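You operate a simulated robot arm through the tools that you are given. There is no shell and no other tool. Be economical: measure what you need, move in short steps, check, and stop when the job is done.

You run a simulated two-armed robot. Do the job below in one go: nothing can be reset, and whatever is moved stays where it is left.

## Task
Fetch the printed card and set it on the top of the low green table. Put the grey pot from the end of the long bench by the fineness meter on the bearing there. Put the steel pot on the red pad. Fetch the red pot from the end of the long bench by the fineness meter and set it on the tray board. Pick up the tube from the end of the long bench by the fineness meter with one hand, pass it to the other hand and put it on the upper shelf under the roller stand. Take the cream ticket bundle from the end of the long bench by the fineness meter and leave it on top of the gear there. Put two of the bearing blocks from the upper shelf under the roller stand on the square board. Take the twine spool from the pump end of the workbench and put it on the upper shelf at the pump end of the workbench. Take the chain piece that says "No 72" from the pump end of the workbench and leave it on the shelf under the gear case. Open the cream bin front. The order is free. Set down upright: steel pot, pot, tube, bearing block.

The check looks at the end state, three seconds after you hand in, the way a careful person would. Anything else that was tipped, shoved, dropped, spilled or broken makes it a failure.

## Robot
Two 7-joint arms with two-finger parallel grippers on one trunk, on a base that drives. Base frame: it is fixed to the floor where the robot stands at the start and does not move with it; the origin is under the middle of the robot, x ahead of it, y to its left, z up; the surface under the hand at the start is at about z = 850. Units: mm, degrees, N and s.
The left shoulder is at the start at [70, 177, 1045], the right one opposite. With the tool pointing down near the work surface each hand reaches from about 300 to 740 mm from the robot's upright axis, wherever it stands, measured 20 degrees to its own side. Places, roughly: bearing (6x6x2 cm) [800, 1100, 900]; bearing block (11x4x7 cm) [-1400, 5200, 500]; chain piece [-3000, 5500, 1000]; cream bin front [0, -1200, 300]; gear (11x11x4 cm) [1100, 1400, 900]; grey pot (6x6x4 cm) [900, 1400, 900]; pot [750, 1500, 1000]; printed card [500, 0, 1000]; red pad (6x6x2 cm) [-2000, 5400, 900]; shelf under the gear case [-3200, 3700, 300]; square board [-2250, 5250, 1000]; steel pot [750, 1500, 1000]; ticket bundle [1000, 1500, 750]; top of the low green table (20x18 cm) [1580, 3560, 760]; tray board [500, 750, 750]; tube (5x5x11 cm) [900, 1600, 900]; twine spool (8x8x7 cm) [-2400, 5300, 900]; upper shelf at the pump end of the workbench [-2700, 5500, 500]; upper shelf under the roller stand [-1400, 5300, 500]. Payload 3.43 kg a hand.
The TCP of each hand is the grasp point between the finger pads, 30 mm short of the fingertips. In the tool frame z runs along the fingers and y along their closing line. Largest opening 94 mm; finger width 28, thickness 10; the body of the gripper, 50 by 96 mm, starts 55 mm behind the TCP.
Orientation is told as [roll, pitch, yaw] about the base's x, y, z axes, in that order, counted from this pose: with the fingers straight down and closing along the base's y, the tool's x points along the base's -x, its y along +y and its z along -z.

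## Interface
- The arms move only by the tool play_rows. It takes "left_increments", "right_increments" or both (then of equal length, played together; a hand with none holds still); each is a list of rows, each a list of 7 numbers: the shift along the tool's x, y, z in mm, then the turn, a rotation vector about the tool's x, y, z in degrees, then the gripper command, from -1 (fully open) to 1 (shut), values between in proportion. In form: [[tx, ty, tz, rx, ry, rz, claw], ...]. A call has 1 to 8 rows; each row is the pose to reach, as a shift and turn from the pose commanded when the call began, along the tool's axes at that moment. Rows are played at 5 a second. More than 50 mm and 8.6 degrees between two rows, or a gripper value outside its range, and nothing of the call is played. A pose out of reach is approached as far as the arm can. The call stops where the force on the tool passes 40 N (or 10 N more than at its start, if that is more) or the arm is blocked; 0.2 s more then pass. The fingers move at their own pace (about 153 mm/s each) and stop on an object; they squeeze with about 24 N. The grip force told is the motor's: it shows also when the fingers shut on nothing. Time passes only in rows, and 0.2 s behind the last, so rows that repeat a pose let the fingers close. The reply holds the time, the measured pose of the TCP, the force on the tool along the base axes, the opening and the grip force, in the units named above and with some noise, with the torque about the TCP (base axes, N m) and any sound that the robot's microphone picked up.
- Cameras (640 x 400 px; columns grow to the right, rows downward): "scene" is now at [134.3, 32.3, 1365.3]; the picture's right is [0.35, -0.94, 0.00], its down [-0.59, -0.22, -0.78] and it looks along [0.73, 0.27, -0.62] (base axes); focal length 254 px, centre (320, 200). "left" rides on the left gripper at [76, -14, -103] in its tool frame; the picture's right is [0.18, 0.98, 0.00], its down [-0.75, 0.14, -0.64] and it looks along [-0.63, 0.12, 0.77] (tool axes); focal length 243 px, centre (320, 200). "right" rides on the right gripper at [76, 14, -102] in its tool frame; the picture's right is [-0.18, 0.98, 0.00], its down [-0.75, -0.14, -0.64] and it looks along [-0.63, -0.12, 0.77] (tool axes); focal length 243 px, centre (320, 200). There is no depth. A picture from a camera that has moved, and an enlarged one, comes with that camera's place and axes in the base frame and with its lens. The place of the scene camera against the robot may be out by one fixed shift of up to 12 mm in any direction.
- grab_frame(camera): a new picture of that camera. It takes no simulated time.
- move_column(by): slides the trunk up (or, below 0, down) by that many mm; the arms and the scene camera ride with it, the base frame stays. It gives what a move gives, with no picture.
- roll_base(legs): drives the robot by 1 to 6 legs, each [ahead, turn to the left] in mm and degrees, along the robot's own axes; the way and the turn of a leg run together, so that a leg with both is an arc; at most 1500 mm and 180 degrees a leg. The arms and the cameras ride along, it lands a little off, and it stops where it bumps. It gives what a move gives.
- head_to(pan, tilt): turns the head with the scene camera to pan (to the left, within 86 degrees either way) and tilt (down, from -29 to 69), counted from straight ahead of the robot. It gives what a move gives.
- inspect(camera, box): a new picture of the part [left, top, right, bottom] of that camera's present view, enlarged. It takes no simulated time.
- finish_job(): hands the job in; it is judged then, once.

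Work in short steps. Places have to be worked out from the pictures, the camera data and where the tool is seen: move nearer, look again, correct. Check each grasp and each placing, and mend what went wrong. You have 546 turns and 338 pictures in all, those below and enlarged ones among them. Open the grippers and draw the arms clear of the work before you hand the job in, unless the task says otherwise; then end with one line.

The tools are called after "Request:" as a command line: name --argument value ..., lists and objects as JSON in quotes. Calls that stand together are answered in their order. play_rows: Moves the arms, as the interface text tells. Its arguments: {"type":"object","properties":{"left_increments":{"type":"array"},"right_increments":{"type":"array"}},"required":[]} The other tools are called the same way: move_column (by) slides the trunk up or down; roll_base (legs) drives the base; head_to (pan, tilt) turns the head that bears the scene camera; grab_frame (camera) takes a picture; inspect (camera, box) takes an enlarged picture of a part of a camera's view; finish_job () hands the job in.

At the start:

```text
time_s: 0.0
left_ee_pos: [327.1, 462.3, 1079.6]
left_orientation: [-0.1, -0.1, 0.1]
left_ft_force: [0.3, 0.0, 0.2]
left_moment: [0.0, 0.04, 0.01]
left_opening: 94.0
left_finger_force: 0.0
right_ee_pos: [416.0, 72.8, 1094.3]
right_orientation: [-0.1, 0.1, 0.0]
right_ft_force: [-0.1, 0.1, 0.4]
right_moment: [0.0, -0.03, -0.03]
right_opening: 94.1
right_finger_force: 0.0
trunk travel left (down, up): [-625.0, 215.0]
robot x, y, heading: [-0.3, 0.9, 0.1]
head pan, tilt: [20.4, 38.6]
```

scene: 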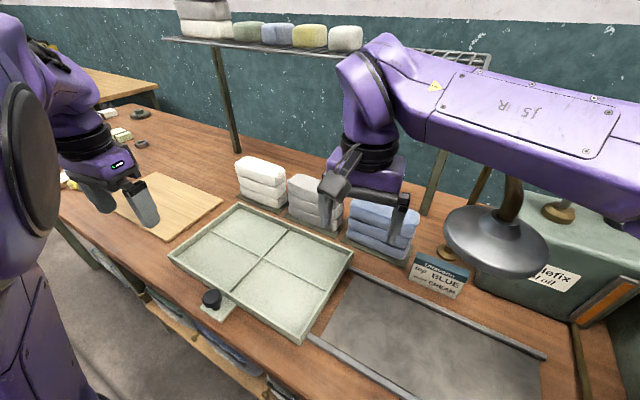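
right: 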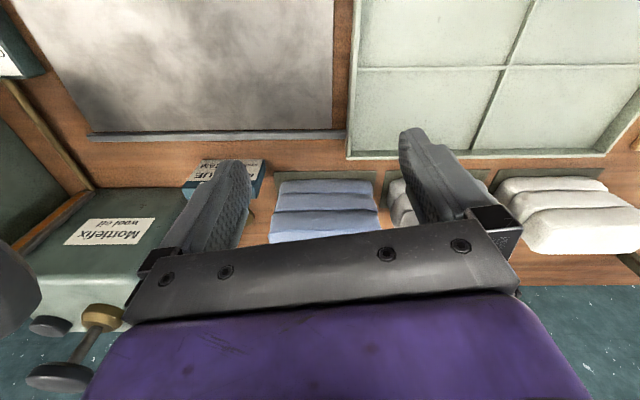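
left: 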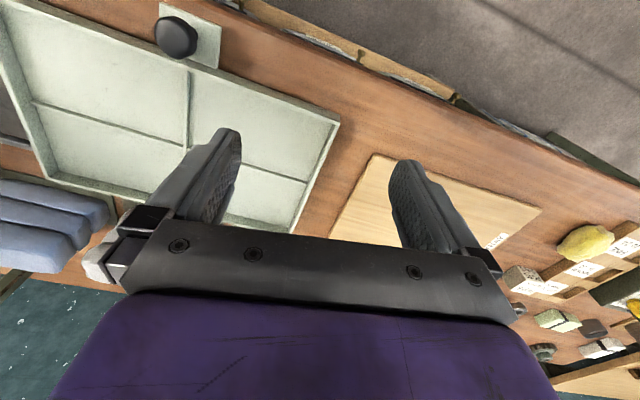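

The scene shows the bench with trays, a card near the right hand, and the tray board to the left. I look around first with the head turned to the left end of the bench.

Request:
head_to --pan 55 --tilt 30

Request:
grab_frame --camera "scene"

Request:
inspect --camera "left" --box '[440, 120, 640, 400]'

```text
time_s: 1.0
left_ee_pos: [328.1, 461.8, 1079.5]
left_orientation: [0.0, 0.0, 0.1]
left_ft_force: [-0.6, -0.2, 0.3]
left_moment: [0.02, 0.01, -0.01]
left_opening: 93.9
left_finger_force: 0.1
right_ee_pos: [417.2, 72.9, 1094.2]
right_orientation: [0.0, 0.1, 0.0]
right_ft_force: [0.9, -0.5, -0.4]
right_moment: [0.0, 0.01, 0.02]
right_opening: 94.0
right_finger_force: 0.0
trunk travel left (down, up): [-625.0, 215.0]
robot x, y, heading: [-1.2, 2.5, -0.2]
head pan, tilt: [55.0, 30.0]
```

```text
334 pictures are left
camera scene: at [105.7, 76.4, 1378.5], right [0.82, -0.57, 0.0], down [-0.29, -0.41, -0.87], along [0.5, 0.71, -0.5], focal length 254 px, centre (320, 200)
```

scene: 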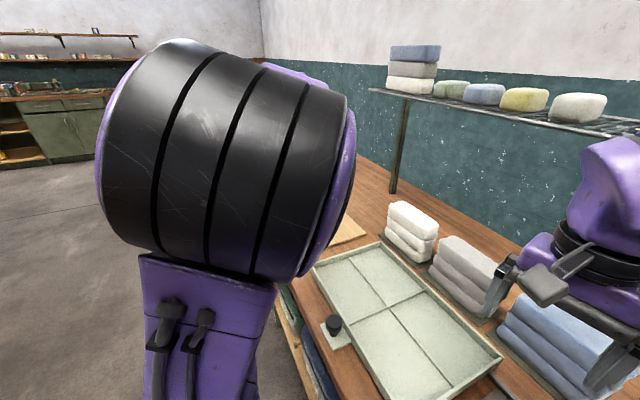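

```text
1.43 times, centred on (540, 260) of left
camera zoom: at [251.3, 447.5, 1181.5], right [-0.18, 0.98, 0.0], down [0.75, 0.14, 0.64], along [0.63, 0.12, -0.77], focal length 347 px, centre (6, 114)
```

zoom: 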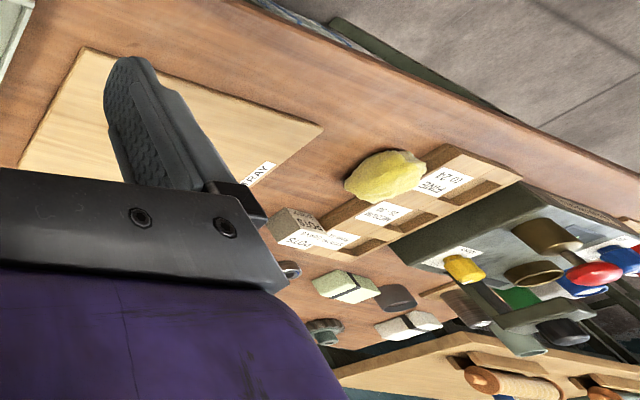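

The arm blocks the left view. I look right at the card and toward the cream bin.

Request:
head_to --pan -15 --tilt 45

Request:
grab_frame --camera "scene"

Request:
head_to --pan -80 --tilt 40

Request:
grab_frame --camera "scene"

```text
time_s: 2.4
left_ee_pos: [327.8, 463.1, 1079.6]
left_orientation: [0.0, 0.0, 0.1]
left_ft_force: [0.1, -0.7, 0.3]
left_moment: [0.0, 0.01, -0.02]
left_opening: 94.0
left_finger_force: 0.1
right_ee_pos: [417.9, 73.1, 1095.6]
right_orientation: [-0.1, 0.2, 0.0]
right_ft_force: [-0.1, 0.0, 0.8]
right_moment: [0.02, 0.03, 0.01]
right_opening: 94.0
right_finger_force: 0.1
trunk travel left (down, up): [-625.0, 215.0]
robot x, y, heading: [4.3, -0.4, 0.1]
head pan, tilt: [-15.0, 45.0]
```

```text
332 pictures are left
camera scene: at [132.3, -18.6, 1356.0], right [-0.26, -0.97, 0.0], down [-0.68, 0.18, -0.71], along [0.68, -0.18, -0.71], focal length 254 px, centre (320, 200)
```

scene: 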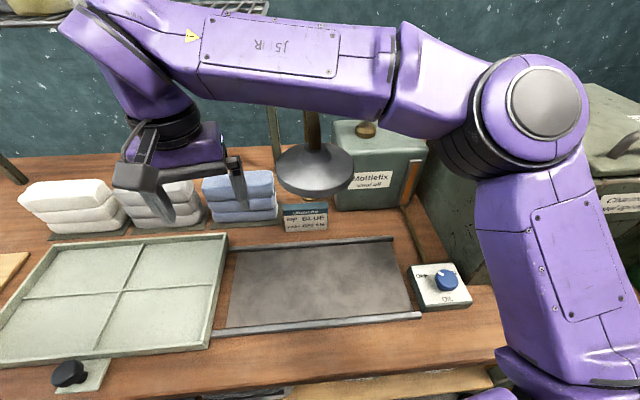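

```text
time_s: 3.8
left_ee_pos: [326.3, 461.4, 1079.9]
left_orientation: [0.0, 0.0, 0.0]
left_ft_force: [-0.5, -0.2, -0.3]
left_moment: [-0.02, -0.01, 0.01]
left_opening: 93.9
left_finger_force: 0.0
right_ee_pos: [416.6, 72.8, 1094.5]
right_orientation: [0.1, 0.2, -0.1]
right_ft_force: [-0.2, -0.8, 0.2]
right_moment: [0.0, -0.03, 0.04]
right_opening: 93.8
right_finger_force: 0.1
trunk travel left (down, up): [-625.0, 215.0]
robot x, y, heading: [-4.3, -0.9, -0.1]
head pan, tilt: [-80.0, 40.0]
```

```text
331 pictures are left
camera scene: at [68.6, -81.4, 1363.2], right [-0.98, -0.17, 0.0], down [-0.11, 0.63, -0.77], along [0.13, -0.75, -0.64], focal length 254 px, centre (320, 200)
```

scene: 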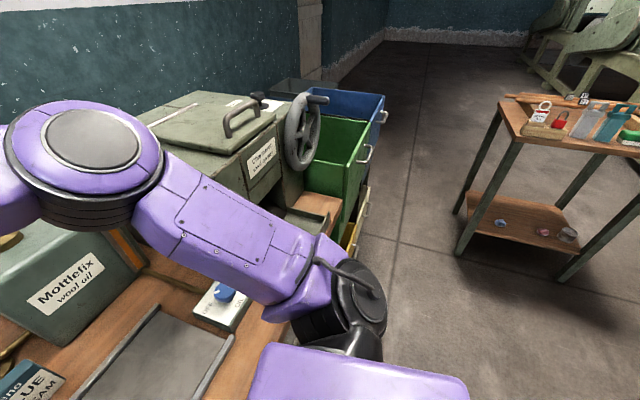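

The card stands near [540,-88]. I enlarge it.

Request:
head_to --pan -15 --tilt 45

Request:
inspect --camera "scene" --box '[250, 170, 370, 245]'

Request:
inspect --camera "right" --box '[160, 130, 320, 230]'

```text
time_s: 5.1
left_ee_pos: [326.5, 461.3, 1080.0]
left_orientation: [0.0, -0.1, 0.0]
left_ft_force: [-0.8, 0.4, -0.6]
left_moment: [0.03, 0.0, 0.0]
left_opening: 93.9
left_finger_force: 0.1
right_ee_pos: [416.6, 73.1, 1094.5]
right_orientation: [0.0, 0.1, 0.0]
right_ft_force: [-0.1, 0.6, -0.6]
right_moment: [-0.03, 0.02, -0.02]
right_opening: 93.8
right_finger_force: 0.1
trunk travel left (down, up): [-625.0, 215.0]
robot x, y, heading: [1.0, 1.9, -0.2]
head pan, tilt: [-15.0, 45.0]
```

```text
5.33 times, centred on (310, 208) of scene
camera zoom: at [132.3, -18.8, 1356.0], right [-0.26, -0.97, 0.0], down [-0.68, 0.18, -0.71], along [0.68, -0.18, -0.71], focal length 1356 px, centre (373, 160)
```

zoom: 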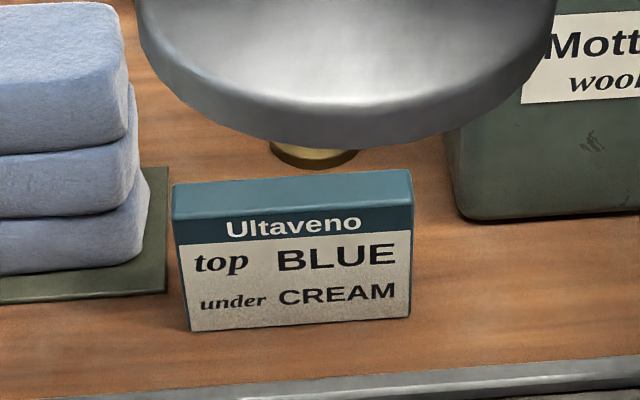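

```text
4.00 times, centred on (240, 180) of right
camera zoom: at [341.8, 86.6, 1196.6], right [0.18, 0.98, 0.0], down [0.75, -0.14, 0.64], along [0.63, -0.12, -0.77], focal length 970 px, centre (640, 280)
```

zoom: 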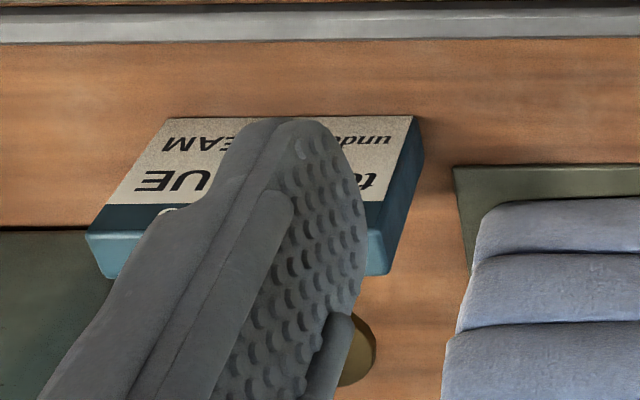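

The round metal shade seems to hang close, near [362,-74,1175], just ahead of the right forearm. I back off straight to see the whole bench and the lamp clearly.

Request:
roll_base --legs '[[-600, 0]]'

Request:
grab_frame --camera "scene"

```text
time_s: 8.5
left_ee_pos: [-269.0, 461.6, 1079.9]
left_orientation: [0.0, 0.0, -0.1]
left_ft_force: [0.1, 0.1, 0.4]
left_moment: [-0.02, 0.03, 0.01]
left_opening: 94.2
left_finger_force: 0.1
right_ee_pos: [-179.6, 72.7, 1094.3]
right_orientation: [0.0, 0.0, -0.2]
right_ft_force: [0.8, -0.2, 0.6]
right_moment: [0.02, -0.01, 0.0]
right_opening: 93.8
right_finger_force: 0.0
trunk travel left (down, up): [-625.0, 215.0]
robot x, y, heading: [-600.3, 1.7, -0.2]
head pan, tilt: [-15.0, 45.0]
```

```text
328 pictures are left
camera scene: at [-465.6, -18.3, 1355.9], right [-0.26, -0.97, 0.0], down [-0.68, 0.18, -0.71], along [0.68, -0.18, -0.71], focal length 254 px, centre (320, 200)
```

scene: 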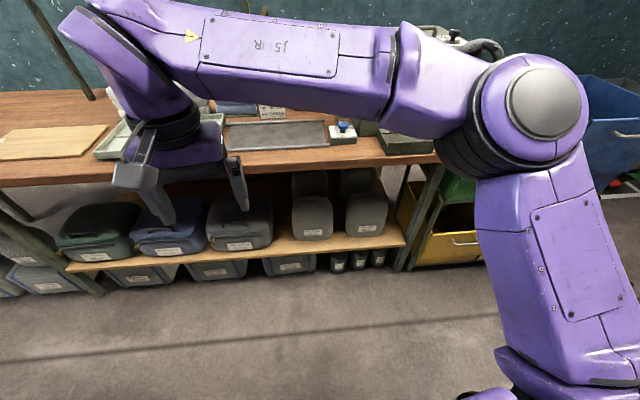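

The forearm hides the bench; I tilt up to see the lamp and take wider views.

Request:
head_to --pan 0 --tilt 15

Request:
grab_frame --camera "scene"

Request:
head_to --pan 50 --tilt 20

Request:
grab_frame --camera "scene"

```text
time_s: 9.5
left_ee_pos: [-269.4, 461.2, 1078.9]
left_orientation: [-0.1, 0.0, 0.0]
left_ft_force: [0.5, 0.2, 0.3]
left_moment: [0.01, 0.01, 0.0]
left_opening: 94.0
left_finger_force: 0.1
right_ee_pos: [-180.0, 73.6, 1095.1]
right_orientation: [-0.1, 0.1, -0.2]
right_ft_force: [0.9, -0.5, 0.5]
right_moment: [-0.01, -0.02, -0.04]
right_opening: 94.0
right_finger_force: 0.1
trunk travel left (down, up): [-625.0, 215.0]
robot x, y, heading: [-598.7, 1.6, -0.2]
head pan, tilt: [0.0, 15.0]
```

```text
327 pictures are left
camera scene: at [-450.6, 2.7, 1402.7], right [0.0, -1.0, 0.0], down [-0.26, 0.0, -0.97], along [0.97, 0.0, -0.26], focal length 254 px, centre (320, 200)
```

scene: 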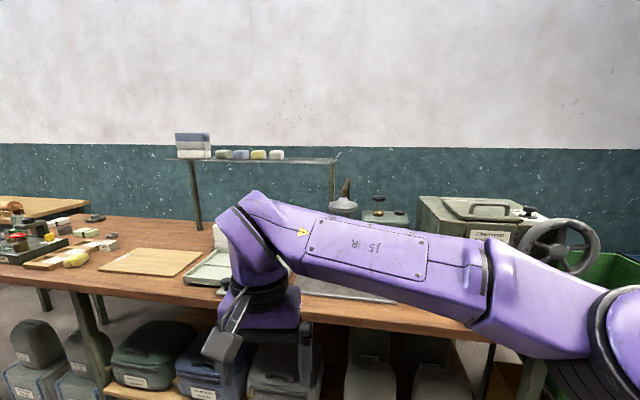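

```text
time_s: 10.6
left_ee_pos: [-269.4, 461.1, 1079.0]
left_orientation: [-0.1, 0.0, -0.1]
left_ft_force: [0.2, -0.3, -0.3]
left_moment: [-0.01, 0.03, 0.01]
left_opening: 94.0
left_finger_force: 0.0
right_ee_pos: [-181.3, 72.8, 1093.1]
right_orientation: [0.0, 0.1, -0.2]
right_ft_force: [-0.4, 0.5, 0.2]
right_moment: [0.01, -0.04, -0.01]
right_opening: 94.2
right_finger_force: 0.1
trunk travel left (down, up): [-625.0, 215.0]
robot x, y, heading: [-596.6, 0.2, -0.0]
head pan, tilt: [50.0, 20.0]
```

```text
326 pictures are left
camera scene: at [-484.0, 74.1, 1394.6], right [0.76, -0.65, 0.0], down [-0.22, -0.26, -0.94], along [0.61, 0.72, -0.34], focal length 254 px, centre (320, 200)
```

scene: 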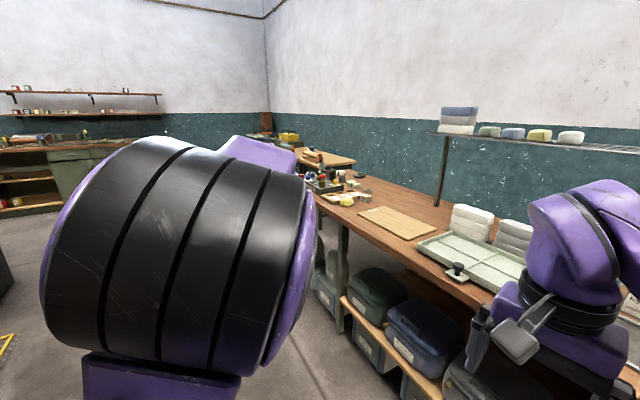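

The shade-like object shows at px (343,205). I enlarge it to understand how it hangs.

Request:
head_to --pan 0 --tilt 15

Request:
inspect --camera "scene" --box '[280, 150, 440, 250]'

Request:
inspect --camera "scene" --box '[0, 180, 160, 280]'

```text
time_s: 11.8
left_ee_pos: [-270.3, 462.7, 1080.1]
left_orientation: [0.1, 0.0, -0.1]
left_ft_force: [-0.4, 0.1, -0.5]
left_moment: [0.01, -0.01, -0.02]
left_opening: 94.0
left_finger_force: 0.0
right_ee_pos: [-179.8, 72.5, 1093.2]
right_orientation: [0.0, 0.1, -0.1]
right_ft_force: [0.2, 0.1, -0.3]
right_moment: [0.03, 0.04, 0.02]
right_opening: 93.7
right_finger_force: 0.0
trunk travel left (down, up): [-625.0, 215.0]
robot x, y, heading: [-598.4, 3.4, -0.3]
head pan, tilt: [0.0, 15.0]
```

```text
4.00 times, centred on (360, 200) of scene
camera zoom: at [-450.7, 2.8, 1402.8], right [0.0, -1.0, 0.0], down [-0.26, 0.0, -0.97], along [0.97, 0.0, -0.26], focal length 1017 px, centre (160, 200)
```

zoom: 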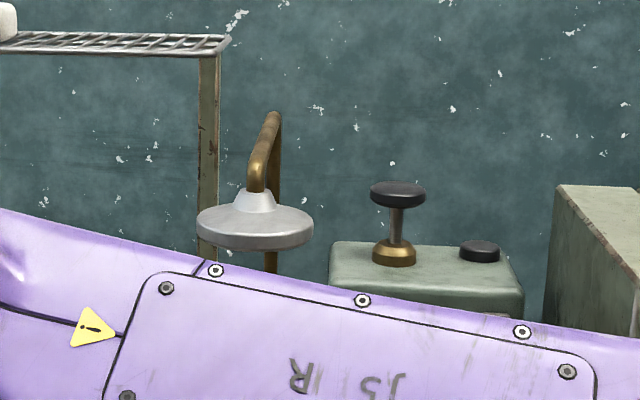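

```text
4.00 times, centred on (80, 230) of scene
camera zoom: at [-450.7, 2.8, 1402.8], right [0.0, -1.0, 0.0], down [-0.26, 0.0, -0.97], along [0.97, 0.0, -0.26], focal length 1017 px, centre (1280, 80)
```

zoom: 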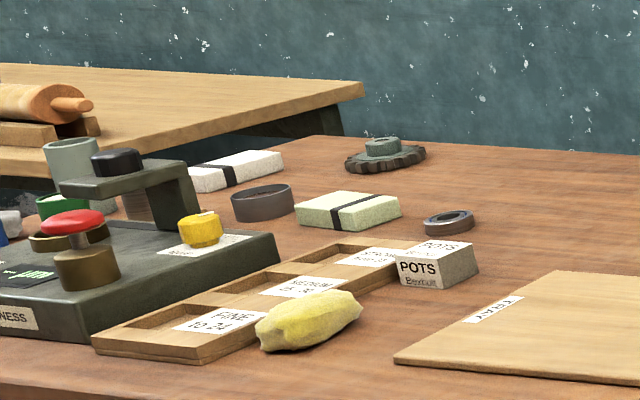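

So it is a gooseneck head at about [385,-79,1150] on a post near [640,-115]; the card (about 104x20x78 mm) stands under it around [532,-86]. First I do the bin: turn right and look.

Request:
roll_base --legs '[[0, -90]]'

Request:
head_to --pan 25 --tilt 25

Request:
grab_frame --camera "scene"

```text
time_s: 16.0
left_ee_pos: [-136.1, -325.6, 1079.3]
left_orientation: [0.0, -0.2, -89.7]
left_ft_force: [0.6, 0.8, 0.2]
left_moment: [-0.02, 0.0, 0.0]
left_opening: 94.0
left_finger_force: 0.1
right_ee_pos: [-523.1, -416.3, 1093.4]
right_orientation: [0.1, 0.1, -89.8]
right_ft_force: [0.2, 0.7, 0.8]
right_moment: [0.01, -0.05, 0.0]
right_opening: 93.8
right_finger_force: 0.0
trunk travel left (down, up): [-625.0, 215.0]
robot x, y, heading: [-594.4, 0.8, -89.6]
head pan, tilt: [0.0, 15.0]
```

```text
time_s: 16.9
left_ee_pos: [-134.3, -324.8, 1079.2]
left_orientation: [0.0, 0.0, -89.8]
left_ft_force: [0.1, -0.2, -0.3]
left_moment: [0.0, -0.01, -0.04]
left_opening: 94.0
left_finger_force: 0.1
right_ee_pos: [-522.0, -416.1, 1094.6]
right_orientation: [0.0, 0.1, -89.8]
right_ft_force: [0.9, -0.3, -0.2]
right_moment: [0.0, 0.02, -0.05]
right_opening: 94.0
right_finger_force: 0.0
trunk travel left (down, up): [-625.0, 215.0]
robot x, y, heading: [-602.3, 1.8, -89.9]
head pan, tilt: [25.0, 25.0]
```

```text
323 pictures are left
camera scene: at [-554.6, -130.6, 1386.6], right [-0.9, -0.43, 0.0], down [-0.18, 0.38, -0.91], along [0.39, -0.82, -0.42], focal length 254 px, centre (320, 200)
```

scene: 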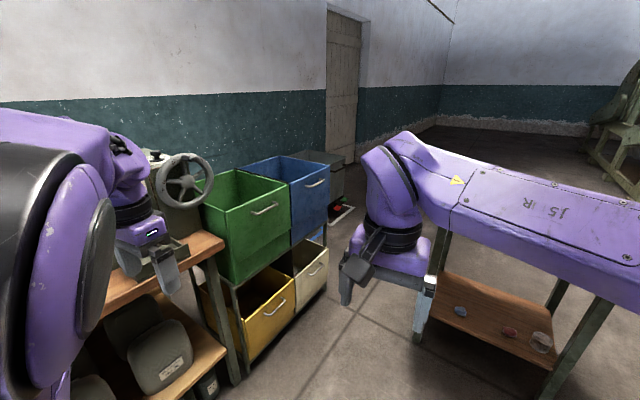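

The cream bin is the lower right box with a handle. I enlarge it.

Request:
inspect --camera "scene" --box '[200, 200, 360, 300]'

Request:
inspect --camera "scene" --box '[180, 240, 360, 380]'

```text
4.00 times, centred on (280, 250) of scene
camera zoom: at [-554.6, -130.6, 1386.6], right [-0.9, -0.43, 0.0], down [-0.18, 0.38, -0.91], along [0.39, -0.82, -0.42], focal length 1017 px, centre (480, 0)
```

zoom: 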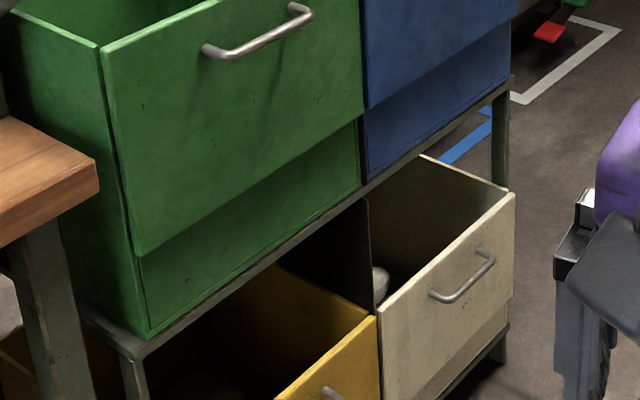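

```text
2.86 times, centred on (270, 310) of scene
camera zoom: at [-554.6, -130.6, 1386.6], right [-0.9, -0.43, 0.0], down [-0.18, 0.38, -0.91], along [0.39, -0.82, -0.42], focal length 726 px, centre (463, -114)
```

zoom: 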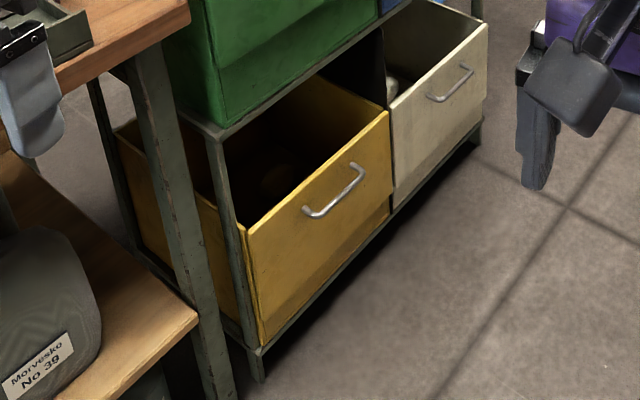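

The fronts look like handled panels; the cream handle is roughly [10,-1254,330]. I pull both hands inward to robot's front before driving nearer.

Request:
play_rows --left_increments '[[0, -45, 0, 0, 0, 0, -1], [0, -90, 0, 0, 0, 0, -1], [0, -135, 0, 0, 0, 0, -1], [0, -160, 0, 0, 0, 0, -1]]' --right_increments '[[0, -45, 0, 0, 0, 0, -1], [0, -90, 0, 0, 0, 0, -1], [0, -135, 0, 0, 0, 0, -1], [0, -180, 0, 0, 0, 0, -1]]'

Request:
roll_base --legs '[[0, 8.6], [780, 0], [0, 38]]'

Request:
head_to --pan 0 --tilt 50

Request:
grab_frame --camera "scene"

Request:
grab_frame --camera "right"

```text
time_s: 17.9
left_ee_pos: [-238.2, -393.5, 1061.7]
left_orientation: [-0.7, 0.2, -89.4]
left_ft_force: [-0.3, -1.1, 0.4]
left_moment: [-0.01, -0.02, -0.01]
left_opening: 94.1
left_finger_force: 0.1
left hand out of reach, approached as far as the arm can: row 1, 2, 3, 4
right_ee_pos: [-708.5, -415.3, 1094.3]
right_orientation: [0.1, 0.1, -89.7]
right_ft_force: [-0.9, -0.1, -0.4]
right_moment: [-0.01, -0.01, 0.02]
right_opening: 94.2
right_finger_force: 0.1
trunk travel left (down, up): [-625.0, 215.0]
robot x, y, heading: [-599.0, 1.7, -90.1]
head pan, tilt: [25.0, 25.0]
```

```text
time_s: 24.6
left_ee_pos: [61.8, -772.9, 1061.8]
left_orientation: [-1.0, 0.0, -42.0]
left_ft_force: [-0.2, 0.2, -0.4]
left_moment: [0.01, -0.03, -0.01]
left_opening: 93.9
left_finger_force: 0.0
right_ee_pos: [-238.3, -1134.2, 1093.9]
right_orientation: [0.1, 0.2, -42.2]
right_ft_force: [-0.4, 0.7, 0.1]
right_moment: [0.02, 0.02, -0.02]
right_opening: 94.0
right_finger_force: 0.0
trunk travel left (down, up): [-625.0, 215.0]
robot x, y, heading: [-473.1, -772.5, -42.3]
head pan, tilt: [25.0, 25.0]
```

```text
time_s: 25.5
left_ee_pos: [61.7, -773.0, 1061.0]
left_orientation: [-1.2, 0.0, -42.0]
left_ft_force: [0.2, -0.6, 0.2]
left_moment: [-0.01, -0.01, 0.04]
left_opening: 94.0
left_finger_force: 0.0
right_ee_pos: [-239.9, -1135.6, 1094.5]
right_orientation: [0.1, 0.1, -42.2]
right_ft_force: [0.2, 0.2, -0.7]
right_moment: [-0.02, 0.01, 0.02]
right_opening: 93.9
right_finger_force: 0.0
trunk travel left (down, up): [-625.0, 215.0]
robot x, y, heading: [-474.5, -773.3, -42.2]
head pan, tilt: [0.0, 50.0]
```

```text
320 pictures are left
camera scene: at [-375.8, -857.7, 1349.1], right [-0.67, -0.74, 0.0], down [-0.57, 0.51, -0.64], along [0.48, -0.43, -0.77], focal length 254 px, centre (320, 200)
```

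scene: 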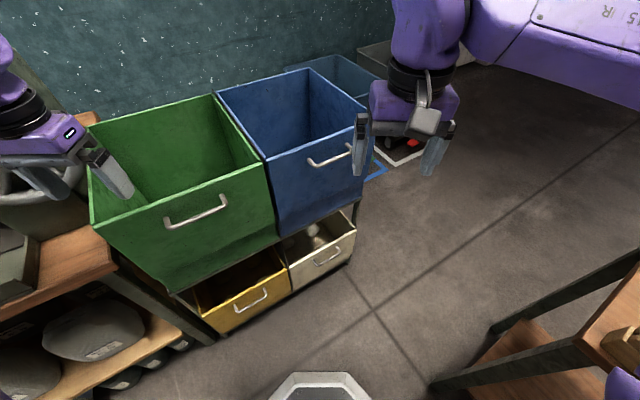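

```text
319 pictures are left
camera right: at [-284.7, -1073.5, 1197.0], right [0.8, 0.61, 0.0], down [0.46, -0.61, 0.64], along [0.39, -0.51, -0.77], focal length 243 px, centre (320, 200)
```

right: 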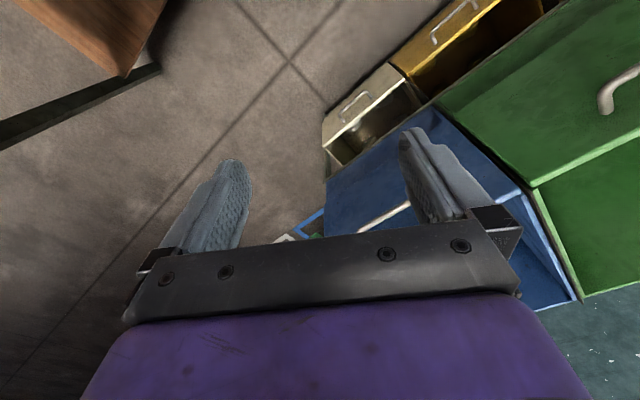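

Intersecting rays from three views put the cream handle at about [-10,-1230,357], front plane facing heading about -12°. I reposition squarely in front of it with the left hand clear of the bins.

Request:
play_rows --left_increments '[[45, 0, 0, 0, 0, 0, -1], [80, 0, 0, 0, 0, 0, -1]]'

Request:
roll_base --legs '[[0, -42], [228, 0], [0, 73]]'

Request:
grab_frame --camera "scene"

```text
time_s: 26.1
left_ee_pos: [52.9, -707.1, 1050.4]
left_orientation: [-1.8, -0.1, -42.0]
left_ft_force: [0.3, -0.2, 0.6]
left_moment: [-0.01, 0.0, -0.02]
left_opening: 94.0
left_finger_force: 0.1
left hand out of reach, approached as far as the arm can: row 1, 2
right_ee_pos: [-238.2, -1133.5, 1095.7]
right_orientation: [0.0, 0.0, -42.0]
right_ft_force: [-0.4, 0.6, 0.3]
right_moment: [-0.01, 0.0, -0.01]
right_opening: 94.0
right_finger_force: 0.0
trunk travel left (down, up): [-625.0, 215.0]
robot x, y, heading: [-471.0, -774.4, -42.0]
head pan, tilt: [0.0, 50.0]
```

```text
time_s: 32.9
left_ee_pos: [-36.1, -670.5, 1049.5]
left_orientation: [-1.6, -0.1, -10.9]
left_ft_force: [-1.2, 0.5, -0.6]
left_moment: [0.02, 0.0, -0.01]
left_opening: 94.0
left_finger_force: 0.1
right_ee_pos: [-65.9, -1185.4, 1095.4]
right_orientation: [0.2, 0.1, -11.2]
right_ft_force: [0.0, 0.0, 0.2]
right_moment: [0.02, 0.03, 0.01]
right_opening: 94.0
right_finger_force: 0.1
trunk travel left (down, up): [-625.0, 215.0]
robot x, y, heading: [-448.1, -1001.4, -11.0]
head pan, tilt: [0.0, 50.0]
```

```text
318 pictures are left
camera scene: at [-324.4, -1021.2, 1349.0], right [-0.19, -0.98, 0.0], down [-0.75, 0.15, -0.64], along [0.63, -0.12, -0.77], focal length 254 px, centre (320, 200)
```

scene: 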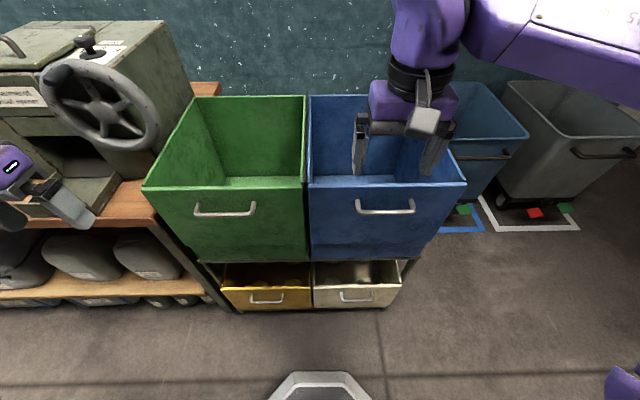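

Handle confirmed near [-12,-1223,357]; the upper bins share that front plane, so I must come in horizontally. I first draw the right hand back and to the right, then lower the trunk.

Request:
play_rows --right_increments '[[40, -20, 0, 0, 0, 0, -1], [80, -40, 0, 0, 0, 0, -1], [110, -70, 0, 0, 0, 0, -1]]'

Request:
move_column --by -550

```text
time_s: 33.7
left_ee_pos: [-37.6, -670.4, 1049.5]
left_orientation: [-1.8, -0.1, -10.8]
left_ft_force: [0.4, 0.0, 0.1]
left_moment: [0.01, -0.01, -0.04]
left_opening: 94.0
left_finger_force: 0.1
right_ee_pos: [-187.5, -1231.3, 1094.2]
right_orientation: [0.2, 0.0, -11.0]
right_ft_force: [-0.5, 1.1, -0.4]
right_moment: [0.01, -0.04, -0.03]
right_opening: 93.8
right_finger_force: 0.0
trunk travel left (down, up): [-625.0, 215.0]
robot x, y, heading: [-454.1, -998.9, -11.0]
head pan, tilt: [0.0, 50.0]
```

```text
refused: -550 is not a number from -400 to 400
```

Trunk moves are limited to 400 per call; I split it.

Request:
move_column --by -300

Request:
move_column --by -250

Request:
play_rows --right_increments '[[0, 0, 0, 0, -8.5, 0, -1], [0, 0, 0, 0, -17, 0, -1], [0, 0, 0, 0, -25.5, 0, -1], [0, 0, 0, 0, -34, 0, -1], [0, 0, 0, 0, -42.5, 0, -1], [0, 0, 0, 0, -51, 0, -1], [0, 0, 0, 0, -59.5, 0, -1], [0, 0, 0, 0, -68, 0, -1]]'

Request:
grab_frame --camera "scene"

Request:
grab_frame --camera "right"

```text
time_s: 36.7
left_ee_pos: [-35.9, -670.3, 748.5]
left_orientation: [-1.8, 0.0, -10.8]
left_ft_force: [1.2, 0.0, -0.7]
left_moment: [-0.03, 0.02, 0.03]
left_opening: 93.9
left_finger_force: 0.0
right_ee_pos: [-186.6, -1229.7, 794.2]
right_orientation: [0.1, 0.1, -11.1]
right_ft_force: [0.6, -0.2, 1.4]
right_moment: [0.0, 0.03, 0.01]
right_opening: 94.2
right_finger_force: 0.0
trunk travel left (down, up): [-325.0, 515.0]
robot x, y, heading: [-452.2, -998.7, -11.0]
head pan, tilt: [0.0, 50.0]
```

```text
time_s: 39.3
left_ee_pos: [-35.1, -669.2, 499.8]
left_orientation: [-1.9, 0.1, -10.8]
left_ft_force: [-0.3, -0.2, -0.9]
left_moment: [-0.04, 0.0, 0.03]
left_opening: 93.8
left_finger_force: 0.0
right_ee_pos: [-187.2, -1229.7, 544.5]
right_orientation: [0.1, -0.1, -11.2]
right_ft_force: [0.3, -0.5, 0.2]
right_moment: [-0.01, -0.04, 0.01]
right_opening: 93.9
right_finger_force: 0.0
trunk travel left (down, up): [-75.0, 765.0]
robot x, y, heading: [-456.1, -1002.1, -11.3]
head pan, tilt: [0.0, 50.0]
```

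```text
time_s: 41.1
left_ee_pos: [-35.7, -668.9, 499.6]
left_orientation: [-1.9, 0.0, -10.7]
left_ft_force: [0.3, 0.3, -0.3]
left_moment: [0.01, 0.0, 0.01]
left_opening: 94.1
left_finger_force: 0.1
right_ee_pos: [-137.7, -1194.8, 627.0]
right_orientation: [0.3, -68.0, -11.2]
right_ft_force: [-0.8, -0.4, -0.2]
right_moment: [-0.02, 0.02, -0.01]
right_opening: 94.0
right_finger_force: 0.1
right hand out of reach, approached as far as the arm can: row 5, 6, 7, 8
trunk travel left (down, up): [-75.0, 765.0]
robot x, y, heading: [-455.6, -999.3, -11.0]
head pan, tilt: [0.0, 50.0]
```

```text
317 pictures are left
camera scene: at [-324.5, -1021.2, 799.0], right [-0.19, -0.98, 0.0], down [-0.75, 0.15, -0.64], along [0.63, -0.12, -0.77], focal length 254 px, centre (320, 200)
```

scene: 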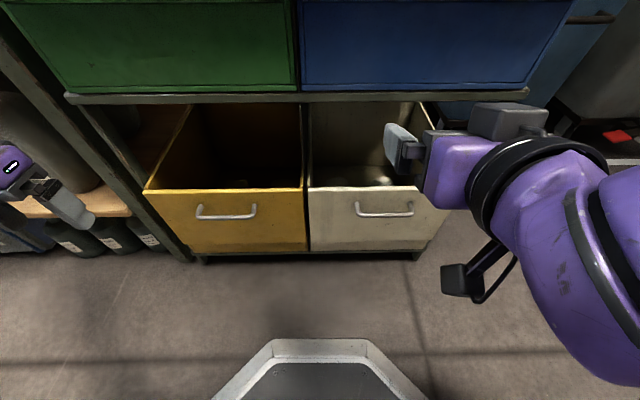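

```text
316 pictures are left
camera right: at [-256.4, -1156.8, 594.3], right [0.26, 0.95, 0.17], down [-0.33, -0.08, 0.94], along [0.91, -0.3, 0.3], focal length 243 px, centre (320, 200)
```

right: 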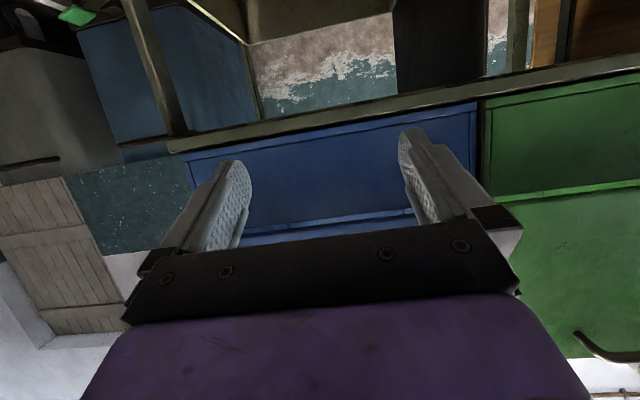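

Two views at different heights put the handle at about [0,-1234,320], bar horizontal, ~50 below the panel's top edge. I lower the trunk more and roll the hand so the fingers close vertically.

Request:
move_column --by -72

Request:
play_rows --right_increments '[[0, 0, 0, 0, 0, 8.5, -1], [0, 0, 0, 0, 0, 17, -1], [0, 0, 0, 0, 0, 25.5, -1], [0, 0, 0, 0, 0, 34, -1], [0, 0, 0, 0, 0, 42.5, -1], [0, 0, 0, 0, 0, 51, -1], [0, 0, 0, 0, 0, 59.5, -1], [0, 0, 0, 0, 0, 68, -1]]'

Request:
play_rows --right_increments '[[0, 0, 0, 0, 0, 8.5, -1], [0, 0, 0, 0, 0, 17, -1], [0, 0, 0, 0, 0, 22, -1]]'

Request:
play_rows --right_increments '[[0, 0, 0, -8.5, 0, 0, -1], [0, 0, 0, -17, 0, 0, -1], [0, 0, 0, -22, 0, 0, -1]]'

```text
time_s: 42.2
left_ee_pos: [-36.7, -669.9, 426.7]
left_orientation: [-1.9, 0.0, -10.9]
left_ft_force: [0.1, 0.0, 0.5]
left_moment: [-0.02, 0.0, 0.01]
left_opening: 94.1
left_finger_force: 0.1
right_ee_pos: [-138.5, -1194.7, 555.2]
right_orientation: [0.1, -67.9, -11.3]
right_ft_force: [-0.2, -0.1, 0.2]
right_moment: [-0.02, 0.0, 0.02]
right_opening: 94.1
right_finger_force: 0.1
trunk travel left (down, up): [-3.0, 837.0]
robot x, y, heading: [-453.5, -998.9, -10.9]
head pan, tilt: [0.0, 50.0]
```

```text
time_s: 44.0
left_ee_pos: [-35.3, -668.6, 428.7]
left_orientation: [-1.9, 0.0, -10.7]
left_ft_force: [0.1, 0.5, -0.5]
left_moment: [0.04, 0.01, -0.01]
left_opening: 93.8
left_finger_force: 0.0
right_ee_pos: [-137.9, -1194.3, 556.0]
right_orientation: [66.4, -20.2, -92.5]
right_ft_force: [-0.6, -0.1, 0.8]
right_moment: [-0.04, 0.01, 0.02]
right_opening: 94.1
right_finger_force: 0.1
trunk travel left (down, up): [-3.0, 837.0]
robot x, y, heading: [-455.5, -1000.2, -10.9]
head pan, tilt: [0.0, 50.0]
```

```text
time_s: 44.8
left_ee_pos: [-35.2, -669.6, 427.1]
left_orientation: [-1.9, 0.0, -10.8]
left_ft_force: [0.3, 0.5, -0.9]
left_moment: [0.05, 0.01, -0.03]
left_opening: 94.1
left_finger_force: 0.1
right_ee_pos: [-139.2, -1194.0, 555.4]
right_orientation: [67.9, 0.2, -101.2]
right_ft_force: [-0.1, -0.1, 0.0]
right_moment: [0.0, -0.02, 0.02]
right_opening: 93.9
right_finger_force: 0.0
trunk travel left (down, up): [-3.0, 837.0]
robot x, y, heading: [-453.3, -999.6, -10.9]
head pan, tilt: [0.0, 50.0]
```

```text
time_s: 45.6
left_ee_pos: [-35.5, -668.7, 426.9]
left_orientation: [-1.8, 0.1, -10.7]
left_ft_force: [0.3, 0.2, -0.8]
left_moment: [0.0, 0.02, 0.02]
left_opening: 94.0
left_finger_force: 0.0
right_ee_pos: [-107.2, -1163.5, 593.2]
right_orientation: [89.9, 0.1, -101.1]
right_ft_force: [-0.9, -0.1, 0.2]
right_moment: [0.0, 0.03, -0.02]
right_opening: 94.0
right_finger_force: 0.1
right hand out of reach, approached as far as the arm can: row 1, 2, 3
trunk travel left (down, up): [-3.0, 837.0]
robot x, y, heading: [-452.1, -997.8, -11.2]
head pan, tilt: [0.0, 50.0]
```

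The hand is level now, pointing along the bin's heading. I go down to handle height, keeping about 90 mm before it.

Request:
play_rows --right_increments '[[-8, -45, 5, 0, 0, 0, -1], [-16, -90, 10, 0, 0, 0, -1], [-24, -135, 15, 0, 0, 0, -1], [-32, -180, 20, 0, 0, 0, -1], [-40, -225, 25, 0, 0, 0, -1], [-49, -273, 29, 0, 0, 0, -1]]'

Request:
grab_frame --camera "scene"

Request:
grab_frame --camera "right"

```text
time_s: 46.7
left_ee_pos: [-38.3, -670.8, 429.0]
left_orientation: [-2.0, -0.2, -11.0]
left_ft_force: [0.2, -0.4, -0.5]
left_moment: [-0.01, 0.04, 0.0]
left_opening: 94.2
left_finger_force: 0.0
right_ee_pos: [-30.6, -1156.6, 399.3]
right_orientation: [91.1, 0.5, -100.8]
right_ft_force: [-15.3, -2.0, 33.2]
right_moment: [-0.64, 0.19, -0.31]
right_opening: 74.8
right_finger_force: 0.0
right hand out of reach, approached as far as the arm can: row 1, 2, 3, 4, 5
trunk travel left (down, up): [-3.0, 837.0]
robot x, y, heading: [-453.0, -996.5, -10.9]
head pan, tilt: [0.0, 50.0]
stopped in row 5 (right hand): the force on the tool passed its limit at 55 N (the readings are from after the stop); the commanded pose is now the measured one
```

```text
315 pictures are left
camera scene: at [-327.2, -1020.8, 728.3], right [-0.19, -0.98, 0.0], down [-0.75, 0.15, -0.65], along [0.63, -0.12, -0.76], focal length 254 px, centre (320, 200)
```

scene: 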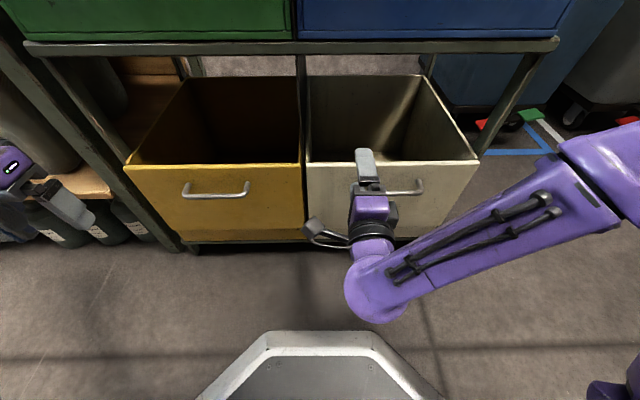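

```text
314 pictures are left
camera right: at [-117.5, -1063.0, 411.7], right [-0.06, -0.19, 0.98], down [-0.77, -0.62, -0.16], along [0.64, -0.76, -0.11], focal length 243 px, centre (320, 200)
```

right: 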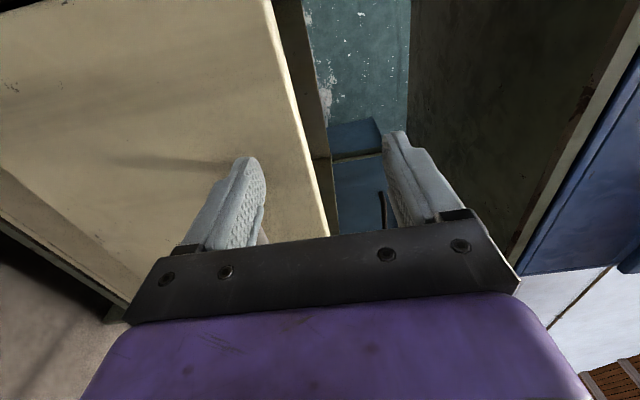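

The lower finger came down on the handle's left post because the hand could not get so near the body. I raise slightly, then check the right side before backing the base.

Request:
play_rows --right_increments '[[0, 35, 0, 0, 0, 0, -1], [0, 60, 0, 0, 0, 0, -1]]'

Request:
head_to --pan -70 --tilt 35

Request:
grab_frame --camera "scene"

```text
time_s: 47.3
left_ee_pos: [-36.3, -669.8, 427.5]
left_orientation: [-2.0, 0.0, -10.8]
left_ft_force: [0.2, 0.2, -0.5]
left_moment: [-0.02, 0.0, 0.0]
left_opening: 93.9
left_finger_force: 0.0
right_ee_pos: [-30.0, -1158.0, 455.2]
right_orientation: [90.5, 0.2, -100.8]
right_ft_force: [0.1, -0.1, 0.1]
right_moment: [-0.02, -0.01, -0.02]
right_opening: 94.0
right_finger_force: 0.1
trunk travel left (down, up): [-3.0, 837.0]
robot x, y, heading: [-454.2, -998.4, -10.9]
head pan, tilt: [0.0, 50.0]
```

```text
time_s: 48.7
left_ee_pos: [-35.5, -669.7, 427.1]
left_orientation: [-1.8, 0.0, -10.8]
left_ft_force: [-0.7, 0.9, -0.7]
left_moment: [0.03, -0.01, -0.01]
left_opening: 94.0
left_finger_force: 0.0
right_ee_pos: [-29.9, -1157.1, 454.1]
right_orientation: [90.6, 0.4, -100.7]
right_ft_force: [0.5, 0.0, 0.7]
right_moment: [-0.02, 0.03, -0.01]
right_opening: 94.0
right_finger_force: 0.0
trunk travel left (down, up): [-3.0, 837.0]
robot x, y, heading: [-453.5, -1003.9, -11.1]
head pan, tilt: [-70.0, 35.0]
```

```text
313 pictures are left
camera scene: at [-386.4, -1093.4, 748.8], right [-0.99, -0.16, 0.0], down [-0.09, 0.57, -0.82], along [0.13, -0.81, -0.57], focal length 254 px, centre (320, 200)
```

scene: 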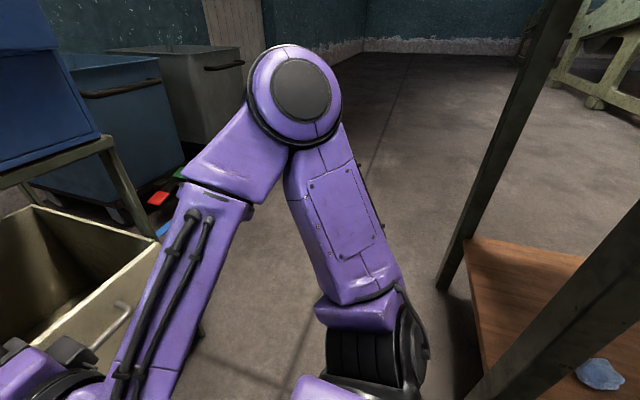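

The elbow is far from the table legs (table starts at about x=-710). I back the base 110 mm.

Request:
roll_base --legs '[[-110, 0]]'

Request:
head_to --pan -5 --tilt 40

Request:
grab_frame --camera "scene"

```text
time_s: 49.9
left_ee_pos: [-141.0, -646.5, 424.4]
left_orientation: [-2.7, 0.0, -10.5]
left_ft_force: [-0.1, -0.2, -0.6]
left_moment: [-0.02, -0.08, -0.01]
left_opening: 94.1
left_finger_force: 0.2
right_ee_pos: [-123.9, -1129.7, 456.5]
right_orientation: [90.4, 0.3, -102.1]
right_ft_force: [0.6, -0.5, 0.1]
right_moment: [-0.01, -0.01, 0.02]
right_opening: 94.0
right_finger_force: 0.0
trunk travel left (down, up): [-3.0, 837.0]
robot x, y, heading: [-555.5, -971.9, -7.8]
head pan, tilt: [-70.0, 35.0]
```

```text
time_s: 51.3
left_ee_pos: [-141.2, -645.5, 424.7]
left_orientation: [-2.8, 0.1, -10.4]
left_ft_force: [-0.2, -0.6, 0.3]
left_moment: [-0.02, -0.01, 0.01]
left_opening: 94.2
left_finger_force: 0.1
right_ee_pos: [-122.6, -1128.8, 456.5]
right_orientation: [90.3, 0.4, -102.1]
right_ft_force: [0.4, -1.3, -0.7]
right_moment: [0.04, -0.03, 0.01]
right_opening: 94.0
right_finger_force: 0.1
trunk travel left (down, up): [-3.0, 837.0]
robot x, y, heading: [-556.8, -972.4, -7.8]
head pan, tilt: [-5.0, 40.0]
```

```text
312 pictures are left
camera scene: at [-420.5, -996.2, 741.2], right [-0.22, -0.98, 0.0], down [-0.63, 0.14, -0.77], along [0.75, -0.17, -0.64], focal length 254 px, centre (320, 200)
```

scene: 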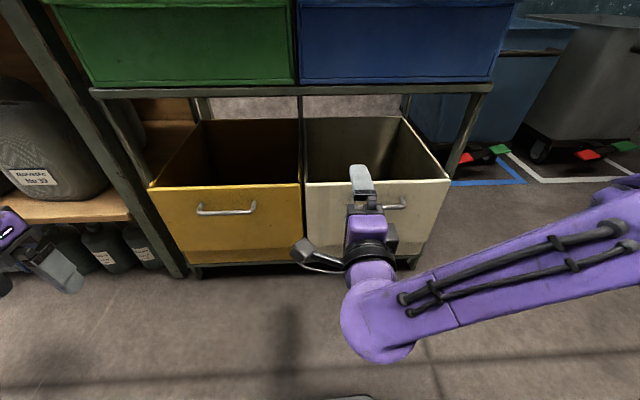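

Base is now at [-556,-972]; handle centre still fits [0,-1234,338]. I bring the hand level with it, 90 mm short.

Request:
play_rows --right_increments '[[-40, -5, 0, 0, 0, 0, -1], [-77, -20, 0, 0, 0, 0, -1], [-77, -55, 10, 0, 0, 0, -1], [-77, -90, 25, 0, 0, 0, -1], [-77, -118, 40, 0, 0, 0, -1]]'

Request:
grab_frame --camera "scene"

Request:
grab_frame --camera "right"

```text
time_s: 52.5
left_ee_pos: [-138.9, -645.5, 425.6]
left_orientation: [-2.9, 0.0, -10.5]
left_ft_force: [0.7, 0.2, -0.8]
left_moment: [0.0, -0.02, 0.01]
left_opening: 93.8
left_finger_force: 0.1
right_ee_pos: [-100.4, -1213.0, 338.9]
right_orientation: [90.4, 0.2, -102.1]
right_ft_force: [-1.3, -0.5, 0.3]
right_moment: [-0.02, 0.05, 0.03]
right_opening: 93.9
right_finger_force: 0.0
right hand out of reach, approached as far as the arm can: row 1, 2, 3, 4
trunk travel left (down, up): [-3.0, 837.0]
robot x, y, heading: [-558.4, -973.3, -7.5]
head pan, tilt: [-5.0, 40.0]
```

```text
311 pictures are left
camera scene: at [-420.7, -996.0, 741.3], right [-0.22, -0.98, 0.0], down [-0.63, 0.14, -0.77], along [0.75, -0.17, -0.64], focal length 254 px, centre (320, 200)
```

scene: 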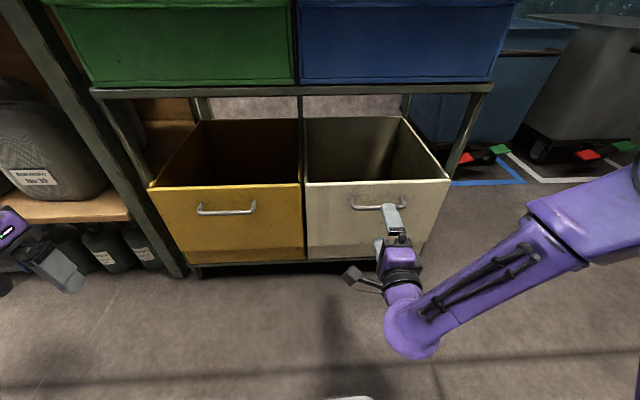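

```text
310 pictures are left
camera right: at [-183.4, -1117.3, 352.1], right [-0.05, -0.18, 0.98], down [-0.78, -0.6, -0.15], along [0.62, -0.78, -0.12], focal length 243 px, centre (320, 200)
```

right: 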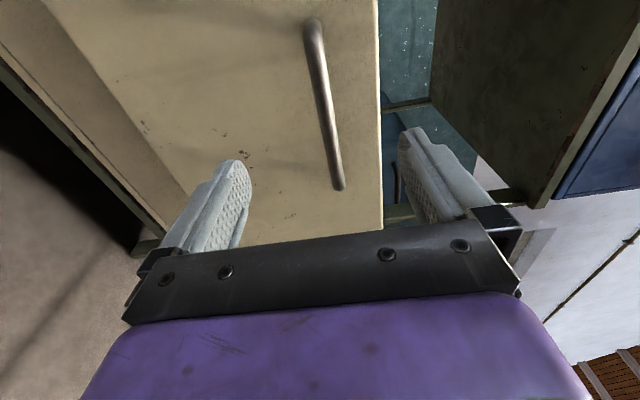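

The bar runs between the open fingers, at the right height. I advance 85 mm and close.

Request:
play_rows --right_increments '[[0, 4, 40, 0, 0, 0, -1], [0, 4, 65, 0, 0, 0, -1], [0, 4, 88, 0, 0, 0, -1], [0, 4, 88, 0, 0, 0, 1], [0, 4, 88, 0, 0, 0, 1], [0, 4, 88, 0, 0, 0, 1]]'

Request:
grab_frame --camera "right"

```text
time_s: 53.3
left_ee_pos: [-139.8, -646.7, 424.9]
left_orientation: [-3.0, -0.1, -10.5]
left_ft_force: [0.4, -0.1, -0.3]
left_moment: [-0.02, 0.03, 0.0]
left_opening: 94.0
left_finger_force: 0.1
right_ee_pos: [-27.1, -1227.0, 342.5]
right_orientation: [90.2, 0.4, -102.0]
right_ft_force: [-24.9, 0.7, 7.1]
right_moment: [0.26, -1.4, 0.2]
right_opening: 94.2
right_finger_force: 0.0
trunk travel left (down, up): [-3.0, 837.0]
robot x, y, heading: [-557.2, -974.3, -7.8]
head pan, tilt: [-5.0, 40.0]
stopped in row 3 (right hand): the force on the tool passed its limit at 92 N (the readings are from after the stop); the commanded pose is now the measured one
```

```text
309 pictures are left
camera right: at [-110.6, -1130.9, 356.2], right [-0.04, -0.19, 0.98], down [-0.78, -0.6, -0.15], along [0.62, -0.78, -0.12], focal length 243 px, centre (320, 200)
```

right: 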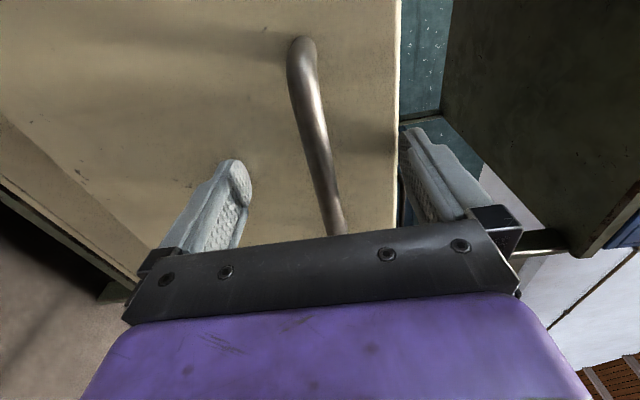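

The fingertips touched the panel, so the bar is right at the TCP. I back off 5 mm and close.

Request:
play_rows --right_increments '[[0, 0, -6, 0, 0, 0, -1], [0, 0, -6, 0, 0, 0, 1], [0, 0, -6, 0, 0, 0, 1], [0, 0, -6, 0, 0, 0, 1]]'

Request:
grab_frame --camera "right"

```text
time_s: 54.3
left_ee_pos: [-140.3, -645.1, 426.5]
left_orientation: [-3.0, -0.3, -10.6]
left_ft_force: [0.9, 0.4, -0.4]
left_moment: [0.02, -0.01, 0.01]
left_opening: 93.7
left_finger_force: 0.1
right_ee_pos: [-31.1, -1225.1, 345.5]
right_orientation: [90.6, 0.4, -102.2]
right_ft_force: [-6.0, -5.5, 33.5]
right_moment: [-0.37, -0.14, -0.43]
right_opening: 16.2
right_finger_force: 44.7
trunk travel left (down, up): [-3.0, 837.0]
robot x, y, heading: [-556.4, -973.0, -8.3]
head pan, tilt: [-5.0, 40.0]
```

```text
308 pictures are left
camera right: at [-115.5, -1130.1, 358.8], right [-0.05, -0.18, 0.98], down [-0.78, -0.6, -0.15], along [0.62, -0.78, -0.11], focal length 243 px, centre (320, 200)
```

right: 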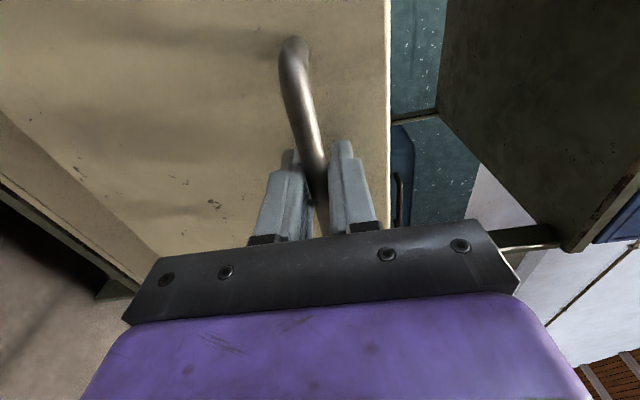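

Gripped (opening 16 mm). I relieve the vertical load and pull gently 30 mm to learn how it moves.

Request:
play_rows --right_increments '[[0, 3, 0, 0, 0, 0, 1], [0, 3, -10, 0, 0, 0, 1], [0, 3, -20, 0, 0, 0, 1], [0, 3, -30, 0, 0, 0, 1], [0, 3, -30, 0, 0, 0, 1]]'

Request:
grab_frame --camera "scene"

```text
time_s: 55.5
left_ee_pos: [-138.8, -646.9, 421.6]
left_orientation: [-2.9, 0.3, -10.6]
left_ft_force: [-0.4, 0.8, -0.6]
left_moment: [-0.04, -0.01, -0.01]
left_opening: 94.0
left_finger_force: 0.0
right_ee_pos: [-63.1, -1219.9, 336.1]
right_orientation: [89.2, 0.2, -102.1]
right_ft_force: [14.7, -10.1, -42.4]
right_moment: [-0.48, 0.15, 0.31]
right_opening: 16.3
right_finger_force: 44.1
trunk travel left (down, up): [-3.0, 837.0]
robot x, y, heading: [-555.1, -975.9, -7.7]
head pan, tilt: [-5.0, 40.0]
```

```text
307 pictures are left
camera scene: at [-417.3, -997.6, 739.8], right [-0.22, -0.98, 0.0], down [-0.63, 0.14, -0.76], along [0.74, -0.17, -0.65], focal length 254 px, centre (320, 200)
```

scene: 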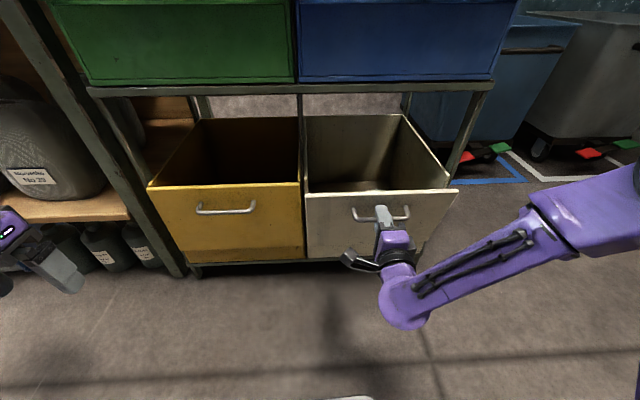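

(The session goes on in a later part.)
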